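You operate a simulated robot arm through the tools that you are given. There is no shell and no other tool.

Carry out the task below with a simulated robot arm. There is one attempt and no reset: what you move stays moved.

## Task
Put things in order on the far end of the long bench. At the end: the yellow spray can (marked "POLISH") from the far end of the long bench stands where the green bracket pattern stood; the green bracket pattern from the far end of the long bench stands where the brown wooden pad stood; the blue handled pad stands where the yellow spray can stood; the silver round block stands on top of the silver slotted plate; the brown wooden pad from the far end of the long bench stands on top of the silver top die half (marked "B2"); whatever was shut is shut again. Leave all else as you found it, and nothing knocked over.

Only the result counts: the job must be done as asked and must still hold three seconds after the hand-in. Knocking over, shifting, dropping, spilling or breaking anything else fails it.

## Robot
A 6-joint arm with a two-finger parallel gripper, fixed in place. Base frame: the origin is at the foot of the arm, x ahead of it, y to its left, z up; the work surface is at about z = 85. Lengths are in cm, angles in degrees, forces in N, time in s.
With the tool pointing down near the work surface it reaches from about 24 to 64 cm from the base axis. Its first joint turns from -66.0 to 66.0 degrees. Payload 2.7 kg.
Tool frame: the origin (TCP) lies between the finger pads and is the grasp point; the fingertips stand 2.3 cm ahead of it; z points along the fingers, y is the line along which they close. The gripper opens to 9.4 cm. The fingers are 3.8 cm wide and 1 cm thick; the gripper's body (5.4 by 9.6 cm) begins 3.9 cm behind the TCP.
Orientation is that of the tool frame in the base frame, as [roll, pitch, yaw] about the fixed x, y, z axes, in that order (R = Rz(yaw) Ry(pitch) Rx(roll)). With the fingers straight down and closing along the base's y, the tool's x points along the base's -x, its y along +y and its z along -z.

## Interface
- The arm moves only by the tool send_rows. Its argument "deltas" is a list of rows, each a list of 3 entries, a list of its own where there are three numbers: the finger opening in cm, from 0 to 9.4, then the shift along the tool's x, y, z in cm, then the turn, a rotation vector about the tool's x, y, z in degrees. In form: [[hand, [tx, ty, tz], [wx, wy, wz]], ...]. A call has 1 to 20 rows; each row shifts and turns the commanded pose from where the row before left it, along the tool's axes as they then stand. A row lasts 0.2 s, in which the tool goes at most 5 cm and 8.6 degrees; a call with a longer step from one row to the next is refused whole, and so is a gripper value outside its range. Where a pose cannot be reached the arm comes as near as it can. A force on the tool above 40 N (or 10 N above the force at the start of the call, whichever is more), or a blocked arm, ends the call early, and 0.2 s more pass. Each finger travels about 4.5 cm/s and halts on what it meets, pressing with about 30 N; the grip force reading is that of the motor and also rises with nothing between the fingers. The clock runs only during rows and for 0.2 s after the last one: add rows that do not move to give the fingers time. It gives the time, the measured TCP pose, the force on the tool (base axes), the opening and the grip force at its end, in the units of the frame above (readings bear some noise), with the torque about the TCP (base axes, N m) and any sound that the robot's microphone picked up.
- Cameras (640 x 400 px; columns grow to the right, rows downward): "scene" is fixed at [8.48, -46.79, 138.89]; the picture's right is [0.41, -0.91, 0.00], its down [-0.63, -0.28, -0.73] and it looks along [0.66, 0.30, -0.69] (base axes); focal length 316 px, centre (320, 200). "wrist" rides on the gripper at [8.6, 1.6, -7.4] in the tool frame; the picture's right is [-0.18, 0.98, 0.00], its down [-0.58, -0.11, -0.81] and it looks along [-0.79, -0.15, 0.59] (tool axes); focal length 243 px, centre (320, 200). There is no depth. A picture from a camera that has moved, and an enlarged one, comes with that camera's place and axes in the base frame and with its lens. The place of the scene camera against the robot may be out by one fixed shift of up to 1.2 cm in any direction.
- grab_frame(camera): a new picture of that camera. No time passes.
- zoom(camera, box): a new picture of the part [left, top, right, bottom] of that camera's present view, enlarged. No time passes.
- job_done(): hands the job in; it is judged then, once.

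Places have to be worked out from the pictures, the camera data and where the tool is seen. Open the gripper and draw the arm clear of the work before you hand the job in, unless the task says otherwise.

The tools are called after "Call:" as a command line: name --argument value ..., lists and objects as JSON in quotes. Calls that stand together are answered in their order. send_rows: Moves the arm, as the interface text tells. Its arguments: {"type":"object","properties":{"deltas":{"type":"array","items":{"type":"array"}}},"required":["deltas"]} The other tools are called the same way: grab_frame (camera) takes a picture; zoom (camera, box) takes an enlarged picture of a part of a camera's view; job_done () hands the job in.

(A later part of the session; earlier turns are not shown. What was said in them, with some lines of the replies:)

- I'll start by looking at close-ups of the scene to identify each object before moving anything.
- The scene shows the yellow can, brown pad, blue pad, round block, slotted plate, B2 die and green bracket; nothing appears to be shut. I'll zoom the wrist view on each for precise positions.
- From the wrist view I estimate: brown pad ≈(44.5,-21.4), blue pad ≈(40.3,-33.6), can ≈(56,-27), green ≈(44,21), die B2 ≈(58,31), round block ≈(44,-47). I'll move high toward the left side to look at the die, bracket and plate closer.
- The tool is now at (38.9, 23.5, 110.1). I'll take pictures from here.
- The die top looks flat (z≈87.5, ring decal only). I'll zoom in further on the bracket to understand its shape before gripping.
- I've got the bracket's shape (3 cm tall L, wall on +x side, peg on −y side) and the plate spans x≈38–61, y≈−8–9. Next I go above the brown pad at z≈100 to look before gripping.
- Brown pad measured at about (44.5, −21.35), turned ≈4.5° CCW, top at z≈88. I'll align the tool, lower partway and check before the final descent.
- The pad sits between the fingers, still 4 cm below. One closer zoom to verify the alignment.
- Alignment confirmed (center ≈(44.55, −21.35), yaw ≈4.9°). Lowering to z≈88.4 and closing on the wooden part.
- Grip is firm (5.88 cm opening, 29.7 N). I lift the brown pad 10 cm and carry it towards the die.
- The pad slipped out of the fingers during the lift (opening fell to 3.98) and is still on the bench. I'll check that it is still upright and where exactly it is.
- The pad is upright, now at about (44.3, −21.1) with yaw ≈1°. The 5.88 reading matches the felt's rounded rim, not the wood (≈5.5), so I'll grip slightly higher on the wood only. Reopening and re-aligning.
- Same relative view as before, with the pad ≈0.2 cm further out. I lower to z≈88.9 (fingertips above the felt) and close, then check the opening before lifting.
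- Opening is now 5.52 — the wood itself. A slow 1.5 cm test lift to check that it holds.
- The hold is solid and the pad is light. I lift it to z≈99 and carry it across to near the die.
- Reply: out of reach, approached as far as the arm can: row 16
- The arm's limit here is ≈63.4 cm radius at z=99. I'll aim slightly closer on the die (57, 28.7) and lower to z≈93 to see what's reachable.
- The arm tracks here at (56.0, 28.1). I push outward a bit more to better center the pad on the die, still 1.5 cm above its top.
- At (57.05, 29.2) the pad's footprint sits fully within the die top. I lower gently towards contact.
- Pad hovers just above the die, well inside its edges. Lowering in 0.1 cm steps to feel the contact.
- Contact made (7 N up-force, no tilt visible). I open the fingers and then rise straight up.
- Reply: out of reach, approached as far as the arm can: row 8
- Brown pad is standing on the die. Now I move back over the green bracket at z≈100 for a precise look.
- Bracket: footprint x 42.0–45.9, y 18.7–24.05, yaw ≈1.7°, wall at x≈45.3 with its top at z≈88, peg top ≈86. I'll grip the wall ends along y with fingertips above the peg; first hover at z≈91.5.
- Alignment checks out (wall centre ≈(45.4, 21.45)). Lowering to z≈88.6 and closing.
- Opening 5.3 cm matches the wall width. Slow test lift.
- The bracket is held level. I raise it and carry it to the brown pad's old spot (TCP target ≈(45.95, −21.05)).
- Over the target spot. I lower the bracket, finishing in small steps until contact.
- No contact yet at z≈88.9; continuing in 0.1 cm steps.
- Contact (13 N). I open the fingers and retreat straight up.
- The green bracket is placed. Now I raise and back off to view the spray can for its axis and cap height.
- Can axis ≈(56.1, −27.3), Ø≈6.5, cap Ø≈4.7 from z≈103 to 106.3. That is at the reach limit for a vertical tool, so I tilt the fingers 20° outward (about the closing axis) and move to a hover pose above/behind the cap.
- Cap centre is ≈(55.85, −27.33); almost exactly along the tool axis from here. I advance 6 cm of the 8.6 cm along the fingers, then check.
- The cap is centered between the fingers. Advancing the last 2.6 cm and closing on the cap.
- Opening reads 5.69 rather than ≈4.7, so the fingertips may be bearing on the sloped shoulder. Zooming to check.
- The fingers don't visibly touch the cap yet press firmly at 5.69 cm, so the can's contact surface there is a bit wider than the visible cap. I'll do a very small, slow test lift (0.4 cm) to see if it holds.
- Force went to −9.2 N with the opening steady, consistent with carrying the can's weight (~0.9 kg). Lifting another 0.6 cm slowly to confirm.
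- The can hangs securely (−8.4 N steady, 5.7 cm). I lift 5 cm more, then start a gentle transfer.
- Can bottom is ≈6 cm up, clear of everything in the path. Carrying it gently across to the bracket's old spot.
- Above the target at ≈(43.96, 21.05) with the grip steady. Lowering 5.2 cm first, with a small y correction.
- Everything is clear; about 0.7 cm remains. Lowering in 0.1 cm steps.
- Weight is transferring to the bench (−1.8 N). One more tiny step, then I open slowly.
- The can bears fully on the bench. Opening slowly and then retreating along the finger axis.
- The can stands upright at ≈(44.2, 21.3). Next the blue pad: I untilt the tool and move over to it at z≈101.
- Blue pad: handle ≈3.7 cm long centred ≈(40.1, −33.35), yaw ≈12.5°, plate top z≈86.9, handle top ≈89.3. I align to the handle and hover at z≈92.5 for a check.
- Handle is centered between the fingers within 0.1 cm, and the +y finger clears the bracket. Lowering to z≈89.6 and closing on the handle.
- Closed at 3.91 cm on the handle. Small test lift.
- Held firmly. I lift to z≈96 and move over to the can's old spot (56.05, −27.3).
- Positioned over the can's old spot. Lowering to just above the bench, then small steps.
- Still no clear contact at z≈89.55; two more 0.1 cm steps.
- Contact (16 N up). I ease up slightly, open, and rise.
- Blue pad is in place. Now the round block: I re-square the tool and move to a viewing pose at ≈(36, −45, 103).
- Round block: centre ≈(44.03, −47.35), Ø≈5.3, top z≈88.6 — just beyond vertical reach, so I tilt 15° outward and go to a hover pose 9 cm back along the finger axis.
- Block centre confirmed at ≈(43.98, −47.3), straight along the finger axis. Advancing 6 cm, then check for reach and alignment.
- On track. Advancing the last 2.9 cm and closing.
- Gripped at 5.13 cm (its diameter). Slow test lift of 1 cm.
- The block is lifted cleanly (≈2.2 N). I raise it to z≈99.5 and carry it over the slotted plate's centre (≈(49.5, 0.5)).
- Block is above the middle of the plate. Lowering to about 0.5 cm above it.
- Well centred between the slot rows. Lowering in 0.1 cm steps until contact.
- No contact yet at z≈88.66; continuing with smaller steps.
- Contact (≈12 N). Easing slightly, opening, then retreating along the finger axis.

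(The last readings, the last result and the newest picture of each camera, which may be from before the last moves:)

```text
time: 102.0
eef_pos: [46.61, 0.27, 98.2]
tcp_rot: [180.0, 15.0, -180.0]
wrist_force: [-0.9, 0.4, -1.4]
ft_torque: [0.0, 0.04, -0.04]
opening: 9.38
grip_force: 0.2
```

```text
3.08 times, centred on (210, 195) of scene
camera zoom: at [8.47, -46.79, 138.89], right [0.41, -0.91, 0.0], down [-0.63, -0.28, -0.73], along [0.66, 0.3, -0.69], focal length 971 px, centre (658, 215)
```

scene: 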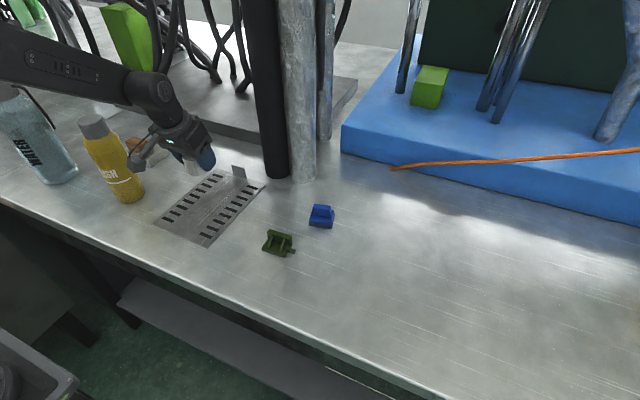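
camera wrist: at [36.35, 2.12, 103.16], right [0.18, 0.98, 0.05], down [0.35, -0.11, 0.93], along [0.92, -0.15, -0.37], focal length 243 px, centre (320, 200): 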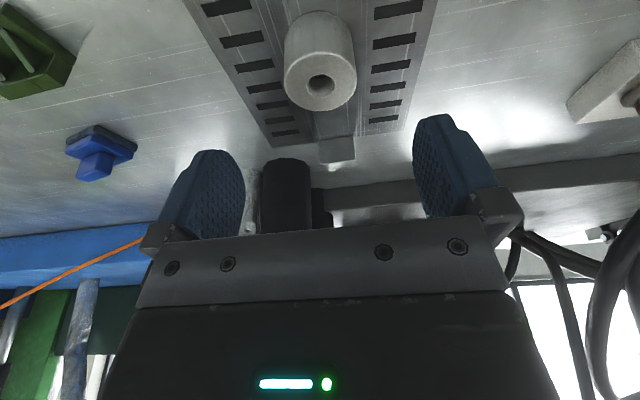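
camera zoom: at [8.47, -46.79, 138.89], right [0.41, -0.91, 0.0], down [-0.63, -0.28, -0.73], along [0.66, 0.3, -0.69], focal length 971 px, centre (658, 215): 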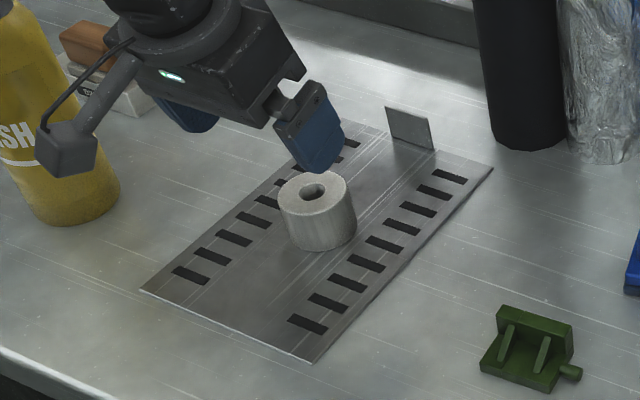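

The round block stands on the plate. I untilt and withdraw the arm to about its starting pose, then verify everything.

Call:
send_rows --deltas '[[9.4, [0, 0, -3], [0, 7.5, 0]], [9.4, [0, 0, -3], [0, 7.5, 0]], [9.4, [1.5, -1.5, -3], [0, 0, 0]], [9.4, [2, -2.5, -3], [0, 0, 0]], [9.4, [2, -3, -3], [0, 0, 0]], [9.4, [2, -3, -2.5], [0, 0, 0]], [9.4, [2, -3, -1], [0, 0, 0]], [9.4, [1, -2, 0], [0, 0, 0]], [9.4, [0, 0, 0], [0, 0, 0]], [9.4, [0, 0, 0], [0, 0, 0]]]'

Call:
grab_frame --camera "scene"

Call:
grab_frame --camera "wrist"

Call:
zoom --camera "scene" --box '[60, 100, 220, 220]'

Call:
zoom --camera "scene" --box '[220, 180, 380, 280]'

```text
time: 104.2
eef_pos: [35.02, -14.51, 116.5]
tcp_rot: [-180.0, 0.0, -179.9]
wrist_force: [0.4, 0.1, -0.2]
ft_torque: [0.0, 0.0, 0.01]
opening: 9.41
grip_force: 0.1
```

```text
taken
```

scene: 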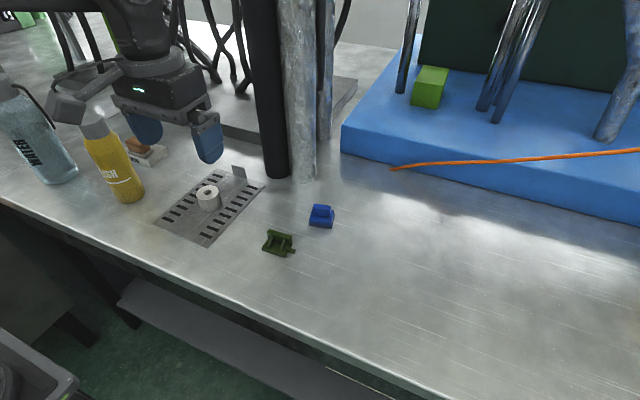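

```text
taken
camera wrist: at [26.3, -12.83, 124.0], right [0.18, 0.98, 0.0], down [0.58, -0.11, 0.81], along [0.79, -0.15, -0.59], focal length 243 px, centre (320, 200)
```

wrist: 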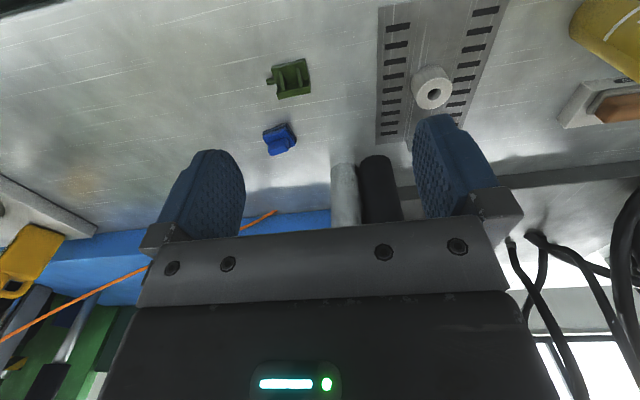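

```text
3.33 times, centred on (140, 160) of scene
camera zoom: at [8.47, -46.79, 138.89], right [0.41, -0.91, 0.0], down [-0.63, -0.28, -0.73], along [0.66, 0.3, -0.69], focal length 1052 px, centre (920, 333)
```

zoom: 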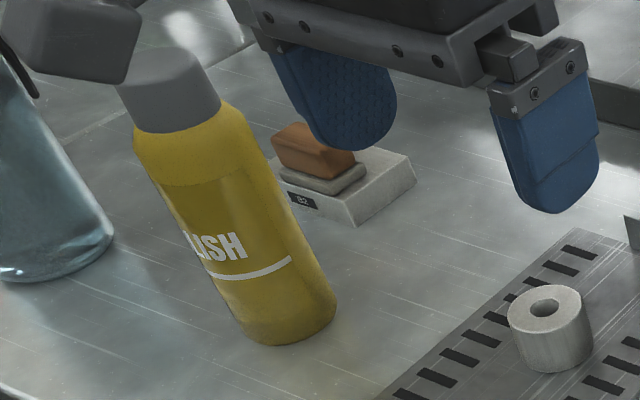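

```text
4.00 times, centred on (300, 230) of scene
camera zoom: at [8.47, -46.79, 138.89], right [0.41, -0.91, 0.0], down [-0.63, -0.28, -0.73], along [0.66, 0.3, -0.69], focal length 1262 px, centre (400, 80)
```

zoom: 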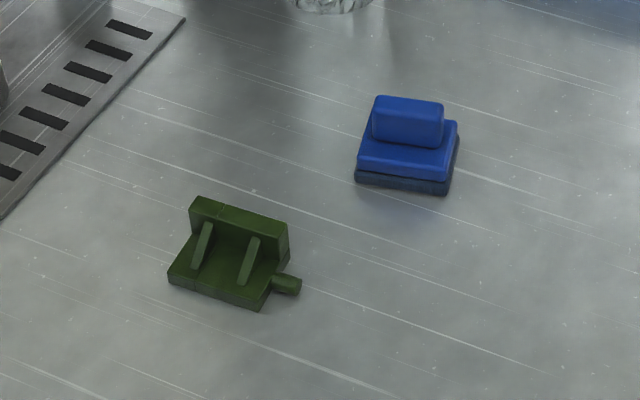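

All items are upright in their new places. A final close-up from the wrist to verify the blue pad's and bracket's final positions.

Call:
zoom --camera "wrist" --box '[220, 40, 360, 170]'

Call:
zoom --camera "wrist" --box '[360, 0, 640, 175]'

```text
3.08 times, centred on (290, 105) of wrist
camera zoom: at [26.3, -12.83, 124.0], right [0.18, 0.98, 0.0], down [0.58, -0.11, 0.81], along [0.79, -0.15, -0.59], focal length 746 px, centre (412, 492)
```

zoom: 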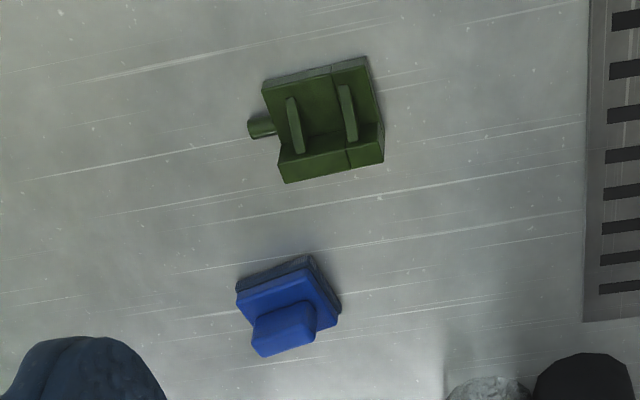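

```text
2.29 times, centred on (500, 88) of wrist
camera zoom: at [26.3, -12.83, 124.0], right [0.18, 0.98, 0.0], down [0.58, -0.11, 0.81], along [0.79, -0.15, -0.59], focal length 555 px, centre (-91, 457)
```

zoom: 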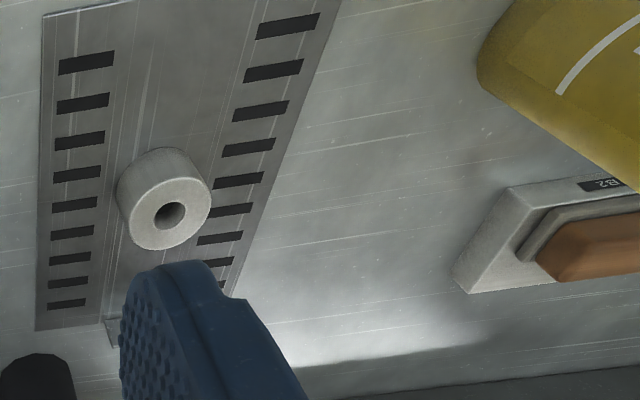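

The checks are good except the blue pad: several views suggest it slid ≈1 cm toward +y on release (≈(55.8, −26.4) vs. the can's (56.05, −27.3)). I'll go back over it for an accurate look and correct it.

Call:
send_rows --deltas '[[9.4, [0, 0, 0], [0, 0, -6.25]], [9.4, [0, 0, 0], [0, 0, -6.25]], [9.4, [-2.5, -2.6, 2.583], [0, 0, 0]], [9.4, [-2.5, -2.6, 2.583], [0, 0, 0]], [9.4, [-2.5, -2.6, 2.583], [0, 0, 0]], [9.4, [-2.5, -2.6, 2.583], [0, 0, 0]], [9.4, [-2.5, -2.6, 2.583], [0, 0, 0]], [9.4, [-2.5, -2.6, 2.583], [0, 0, 0]], [9.4, [0, 0, 0], [0, 0, 0]], [9.4, [0, 0, 0], [0, 0, 0]]]'

Call:
grab_frame --camera "wrist"

Call:
zoom --camera "wrist" --box '[250, 20, 410, 130]'

```text
time: 106.4
eef_pos: [53.03, -26.66, 101.07]
tcp_rot: [179.9, 0.0, -167.4]
wrist_force: [-0.3, -0.5, 0.4]
ft_torque: [0.0, 0.02, -0.04]
opening: 9.38
grip_force: 0.0
```

```text
taken
camera wrist: at [44.27, -26.8, 108.57], right [-0.03, 1.0, 0.0], down [0.59, 0.02, 0.81], along [0.81, 0.03, -0.59], focal length 243 px, centre (320, 200)
```

wrist: 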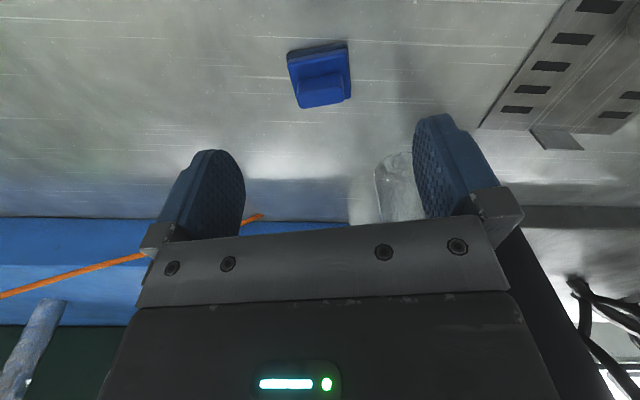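

```text
3.64 times, centred on (330, 75) of wrist
camera zoom: at [44.27, -26.8, 108.57], right [-0.03, 1.0, 0.0], down [0.59, 0.02, 0.81], along [0.81, 0.03, -0.59], focal length 882 px, centre (284, 654)
```

zoom: 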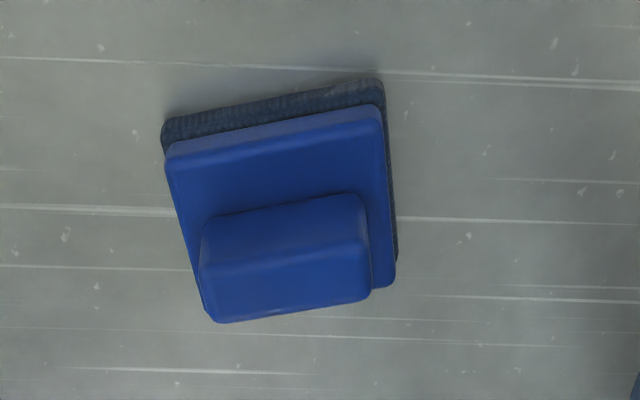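

Close-up puts the blue pad at ≈(55.7, −26.3): about 1 cm off in y (fingertips evidently rubbed its base plate on opening). I'll re-grip the handle a bit higher and shift it; first hover at z≈93.

Call:
send_rows --deltas '[[9.4, [-1.35, -0.2, 1], [0, 0, 0]], [9.4, [-1.34, -0.2, 1.5], [0, 0, 0]], [9.4, [0, 0, 3], [0, 0, 0]], [9.4, [0, 0, 2.6], [0, 0, 0]], [9.4, [0, 0, 0], [0, 0, 0]], [9.4, [0, 0, 0], [0, 0, 0]]]'

Call:
zoom --camera "wrist" --box '[180, 10, 460, 210]'

```text
time: 107.8
eef_pos: [55.91, -26.44, 93.0]
tcp_rot: [179.9, 0.1, -167.4]
wrist_force: [-0.2, 0.4, 0.0]
ft_torque: [0.0, 0.02, 0.0]
opening: 9.38
grip_force: 0.1
```

```text
2.00 times, centred on (320, 110) of wrist
camera zoom: at [47.07, -26.62, 100.41], right [-0.03, 1.0, 0.0], down [0.59, 0.02, 0.81], along [0.81, 0.03, -0.59], focal length 485 px, centre (320, 380)
```

zoom: 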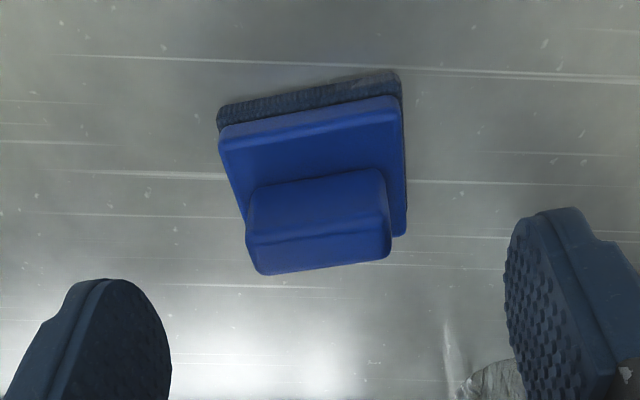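

Handle centre coincides with the TCP. Lowering 3.05 cm (to z≈89.95) and closing.

Call:
send_rows --deltas '[[9.4, [0, 0, 1.6], [0, 0, 0]], [9.4, [0, 0, 1.45], [0, 0, 0]], [9.4, [0, 0, 0], [0, 0, 0]], [6, [0, 0, 0], [0, 0, 0]], [2.5, [0, 0, 0], [0, 0, 0]], [2.5, [0, 0, 0], [0, 0, 0]], [2.5, [0, 0, 0], [0, 0, 0]], [2.5, [0, 0, 0], [0, 0, 0]], [2.5, [0, 0, 0], [0, 0, 0]]]'

```text
time: 109.8
eef_pos: [56.04, -26.56, 89.9]
tcp_rot: [180.0, 0.1, -167.5]
wrist_force: [0.3, -1.2, 0.4]
ft_torque: [-0.03, -0.03, 0.0]
opening: 3.94
grip_force: 30.0
```

Gripped without touching the plate. Lifting 0.6 cm, shifting −1.0 cm in y (+0.25 in x), and lowering 0.45 cm.

Call:
send_rows --deltas '[[2.5, [0, 0, -0.2], [0, 0, 0]], [2.5, [0, 0, -0.4], [0, 0, 0]], [2.5, [-0.01, -0.5, 0], [0, 0, 0]], [2.5, [-0.018, -0.53, 0], [0, 0, 0]], [2.5, [0, 0, 0], [0, 0, 0]], [2.5, [0, 0, 0.25], [0, 0, 0]], [2.5, [0, 0, 0.2], [0, 0, 0]], [2.5, [0, 0, 0], [0, 0, 0]], [2.5, [0, 0, 0], [0, 0, 0]]]'

Call:
zoom --camera "scene" --box '[260, 140, 400, 250]'

```text
time: 111.8
eef_pos: [56.13, -27.44, 90.08]
tcp_rot: [-180.0, 0.0, -167.5]
wrist_force: [-0.8, 0.5, -0.7]
ft_torque: [0.01, 0.02, -0.02]
opening: 3.92
grip_force: 29.8
```

```text
3.64 times, centred on (330, 195) of scene
camera zoom: at [8.48, -46.79, 138.89], right [0.41, -0.91, 0.0], down [-0.63, -0.28, -0.73], along [0.66, 0.3, -0.69], focal length 1147 px, centre (284, 218)
```

zoom: 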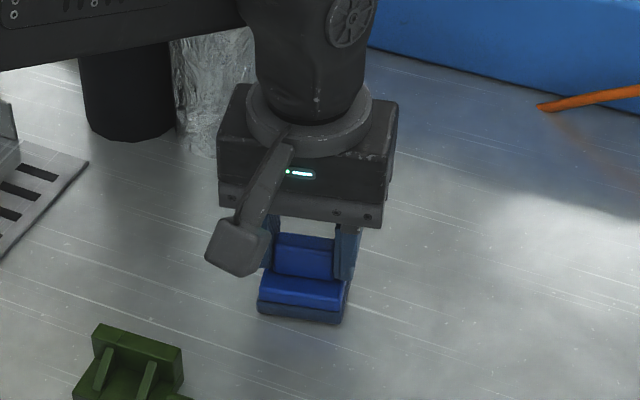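

Now at (56.1, −27.4). Lowering in 0.05 cm steps to light contact.

Call:
send_rows --deltas '[[2.5, [0, 0, 0.06], [0, 0, 0]], [2.5, [0, 0, 0.05], [0, 0, 0]], [2.5, [0, 0, 0], [0, 0, 0]]]'

```text
time: 112.6
eef_pos: [56.06, -27.3, 90.0]
tcp_rot: [-179.9, -0.1, -167.6]
wrist_force: [0.0, 0.3, -0.6]
ft_torque: [0.04, 0.03, -0.04]
opening: 3.96
grip_force: 30.0
```

Call:
send_rows --deltas '[[2.5, [0, 0, 0.05], [0, 0, 0]], [2.5, [0, 0, 0], [0, 0, 0]]]'

```text
time: 113.2
eef_pos: [56.18, -27.34, 89.94]
tcp_rot: [-179.9, 0.0, -167.5]
wrist_force: [0.7, 0.6, 1.4]
ft_torque: [0.01, 0.02, -0.03]
opening: 3.94
grip_force: 29.5
```

Call:
send_rows --deltas '[[2.5, [0, 0, 0.04], [0, 0, 0]], [2.5, [0, 0, 0], [0, 0, 0]]]'

```text
time: 113.8
eef_pos: [56.13, -27.32, 89.87]
tcp_rot: [-180.0, 0.1, -167.5]
wrist_force: [0.4, 1.8, 4.0]
ft_torque: [0.02, 0.01, -0.03]
opening: 3.94
grip_force: 29.9
```

Light contact (4 N). Opening gently and rising straight up.

Call:
send_rows --deltas '[[3.9, [0, 0, 0], [0, 0, 0]], [4.1, [0, 0, 0], [0, 0, 0]], [4.5, [0, 0, 0], [0, 0, 0]], [5.5, [0, 0, 0], [0, 0, 0]], [7.0, [0, 0, 0], [0, 0, 0]], [9.0, [0, 0, 0], [0, 0, 0]], [9.4, [0, 0, 0], [0, 0, 0]], [9.4, [0, 0, 0], [0, 0, 0]], [9.4, [0, 0, -1], [0, 0, 0]], [9.4, [0, 0, -2.5], [0, 0, 0]], [9.4, [1.5, 0, -3.5], [0, 0, 0]], [9.4, [1.5, 0, -3.5], [0, 0, 0]], [9.4, [0, 0, 0], [0, 0, 0]]]'

Call:
zoom --camera "wrist" --box '[250, 20, 410, 130]'

Call:
zoom --camera "scene" --box '[260, 140, 400, 250]'

```text
time: 116.6
eef_pos: [53.43, -27.94, 100.55]
tcp_rot: [180.0, 0.1, -167.5]
wrist_force: [0.2, -0.5, 0.0]
ft_torque: [0.01, -0.01, -0.04]
opening: 9.43
grip_force: 0.0
```

```text
3.64 times, centred on (330, 75) of wrist
camera zoom: at [44.57, -28.13, 107.91], right [-0.03, 1.0, 0.0], down [0.59, 0.02, 0.81], along [0.81, 0.03, -0.59], focal length 882 px, centre (284, 654)
```

zoom: 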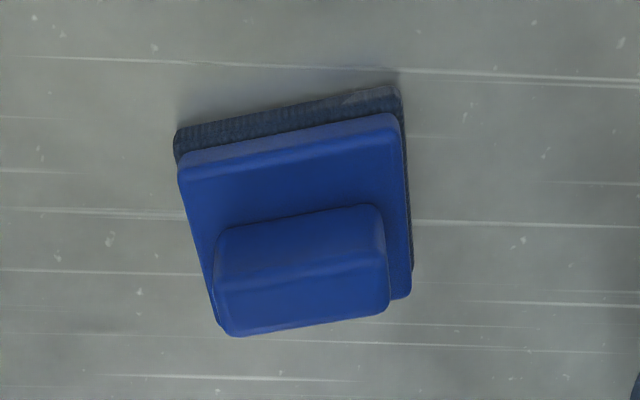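

```text
3.64 times, centred on (330, 195) of scene
camera zoom: at [8.47, -46.79, 138.89], right [0.41, -0.91, 0.0], down [-0.63, -0.28, -0.73], along [0.66, 0.3, -0.69], focal length 1147 px, centre (284, 218)
```

zoom: 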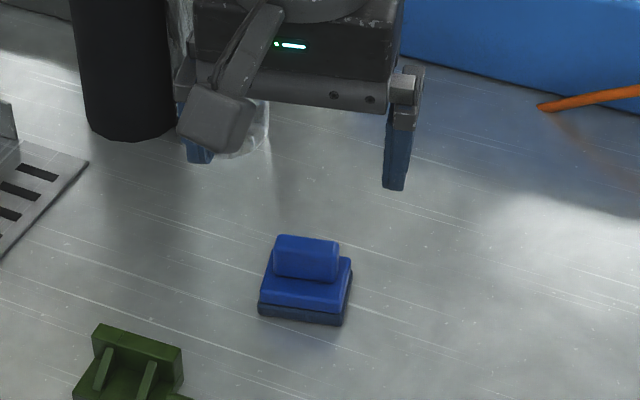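

The blue pad now sits at ≈(55.9, −27.3), on the can's old spot. Withdrawing the arm to the start area and doing a final overall check.

Call:
send_rows --deltas '[[9.4, [1, 0, -3.5], [0, 0, 6.25]], [9.4, [1, 0, -3.5], [0, 0, 6.25]], [9.4, [2.5, 1.5, -3], [0, 0, 0]], [9.4, [3, 2, -3], [0, 0, 0]], [9.4, [3, 2.5, -2], [0, 0, 0]], [9.4, [3, 2.5, -1], [0, 0, 0]], [9.4, [3, 2.5, 0], [0, 0, 0]], [9.4, [2.5, 2, 0], [0, 0, 0]], [9.4, [0, 0, 0], [0, 0, 0]], [9.4, [0, 0, 0], [0, 0, 0]], [9.4, [0, 0, 0], [0, 0, 0]]]'

Call:
grab_frame --camera "scene"

Call:
grab_frame --camera "wrist"

Call:
zoom --camera "scene" --box '[0, 80, 240, 240]'

```text
time: 119.0
eef_pos: [34.12, -15.38, 116.38]
tcp_rot: [-180.0, 0.1, 180.0]
wrist_force: [0.2, 0.1, 0.7]
ft_torque: [-0.01, -0.03, -0.02]
opening: 9.39
grip_force: 0.1
```

```text
taken
```

scene: 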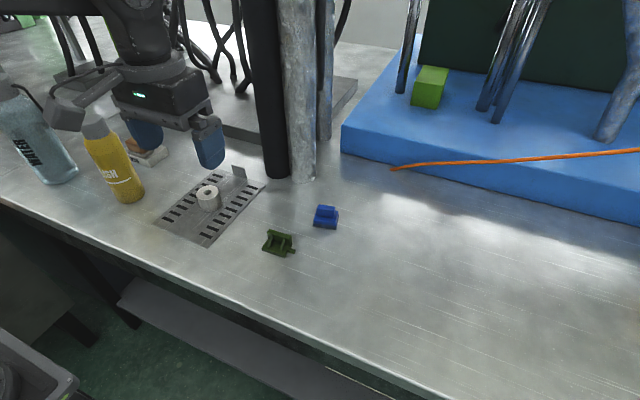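

```text
taken
camera wrist: at [25.52, -13.63, 123.87], right [0.18, 0.98, 0.0], down [0.58, -0.11, 0.81], along [0.79, -0.15, -0.59], focal length 243 px, centre (320, 200)
```

wrist: 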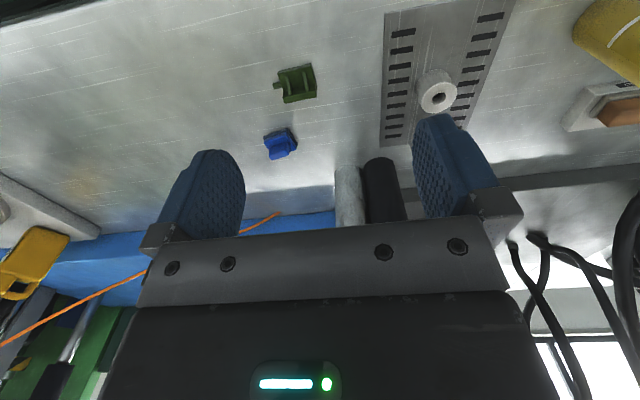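

```text
2.50 times, centred on (120, 160) of scene
camera zoom: at [8.48, -46.79, 138.89], right [0.41, -0.91, 0.0], down [-0.63, -0.28, -0.73], along [0.66, 0.3, -0.69], focal length 789 px, centre (820, 300)
```

zoom: 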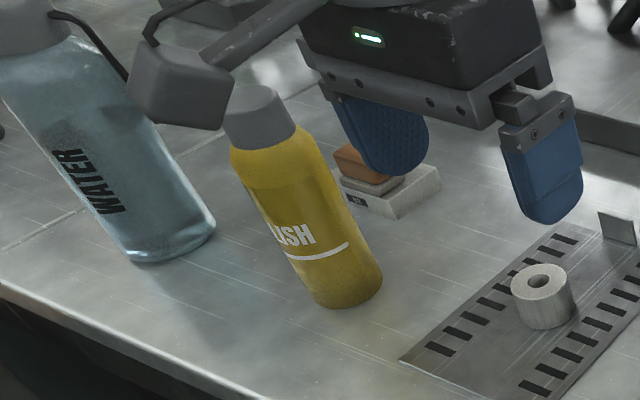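

All five items are upright in the places asked: the can on the bracket's spot, the bracket on the brown pad's spot, the blue pad on the can's spot, the round block on the slotted plate, and the brown pad on the B2 die. Nothing was shut to begin with, the gripper is open and the arm is clear, so I'm handing in the job.

Call:
job_done

```text
The job is handed in.
```

I moved all five items to the places you asked for and handed the job in. In the last pictures everything stood upright, and nothing else looked moved or knocked over.

| Item | Now stands | Measured position (x, y in cm) | Aimed for |
|---|---|---|---|
| Yellow spray can | where the green bracket stood | (44.2, 21.3) | (44.0, 21.2) |
| Green bracket pattern | where the brown pad stood | (44.6, −20.8) | (44.55, −21.1) |
| Blue handled pad | where the can stood | (55.9, −27.3) | (56.05, −27.3) |
| Silver round block | on the slotted plate, near its middle | about (49.4, 0.3) | (49.5, 0.5) |
| Brown wooden pad | on the B2 die, all of it on the top | about (57.1, 29.4) | (57.2, 29.5) |

- **Bracket:** its aim point is 0.25 cm off the brown pad's old centre on purpose, to allow for the peg on one side.
- **Brown pad:** on the first grip it slipped out of the fingers and stayed upright on the bench. It turned a few degrees and shifted slightly, and I re-gripped it on the wood. It sits about 1 to 1.5 cm off the die's centre because the arm could not reach further.
- **Blue pad:** it slid about 1 cm when I first released it, so I picked it up again and set it back on the can's spot.

I saw nothing shut or opened, so there was nothing to close. The gripper is open and the arm is back near its starting pose.
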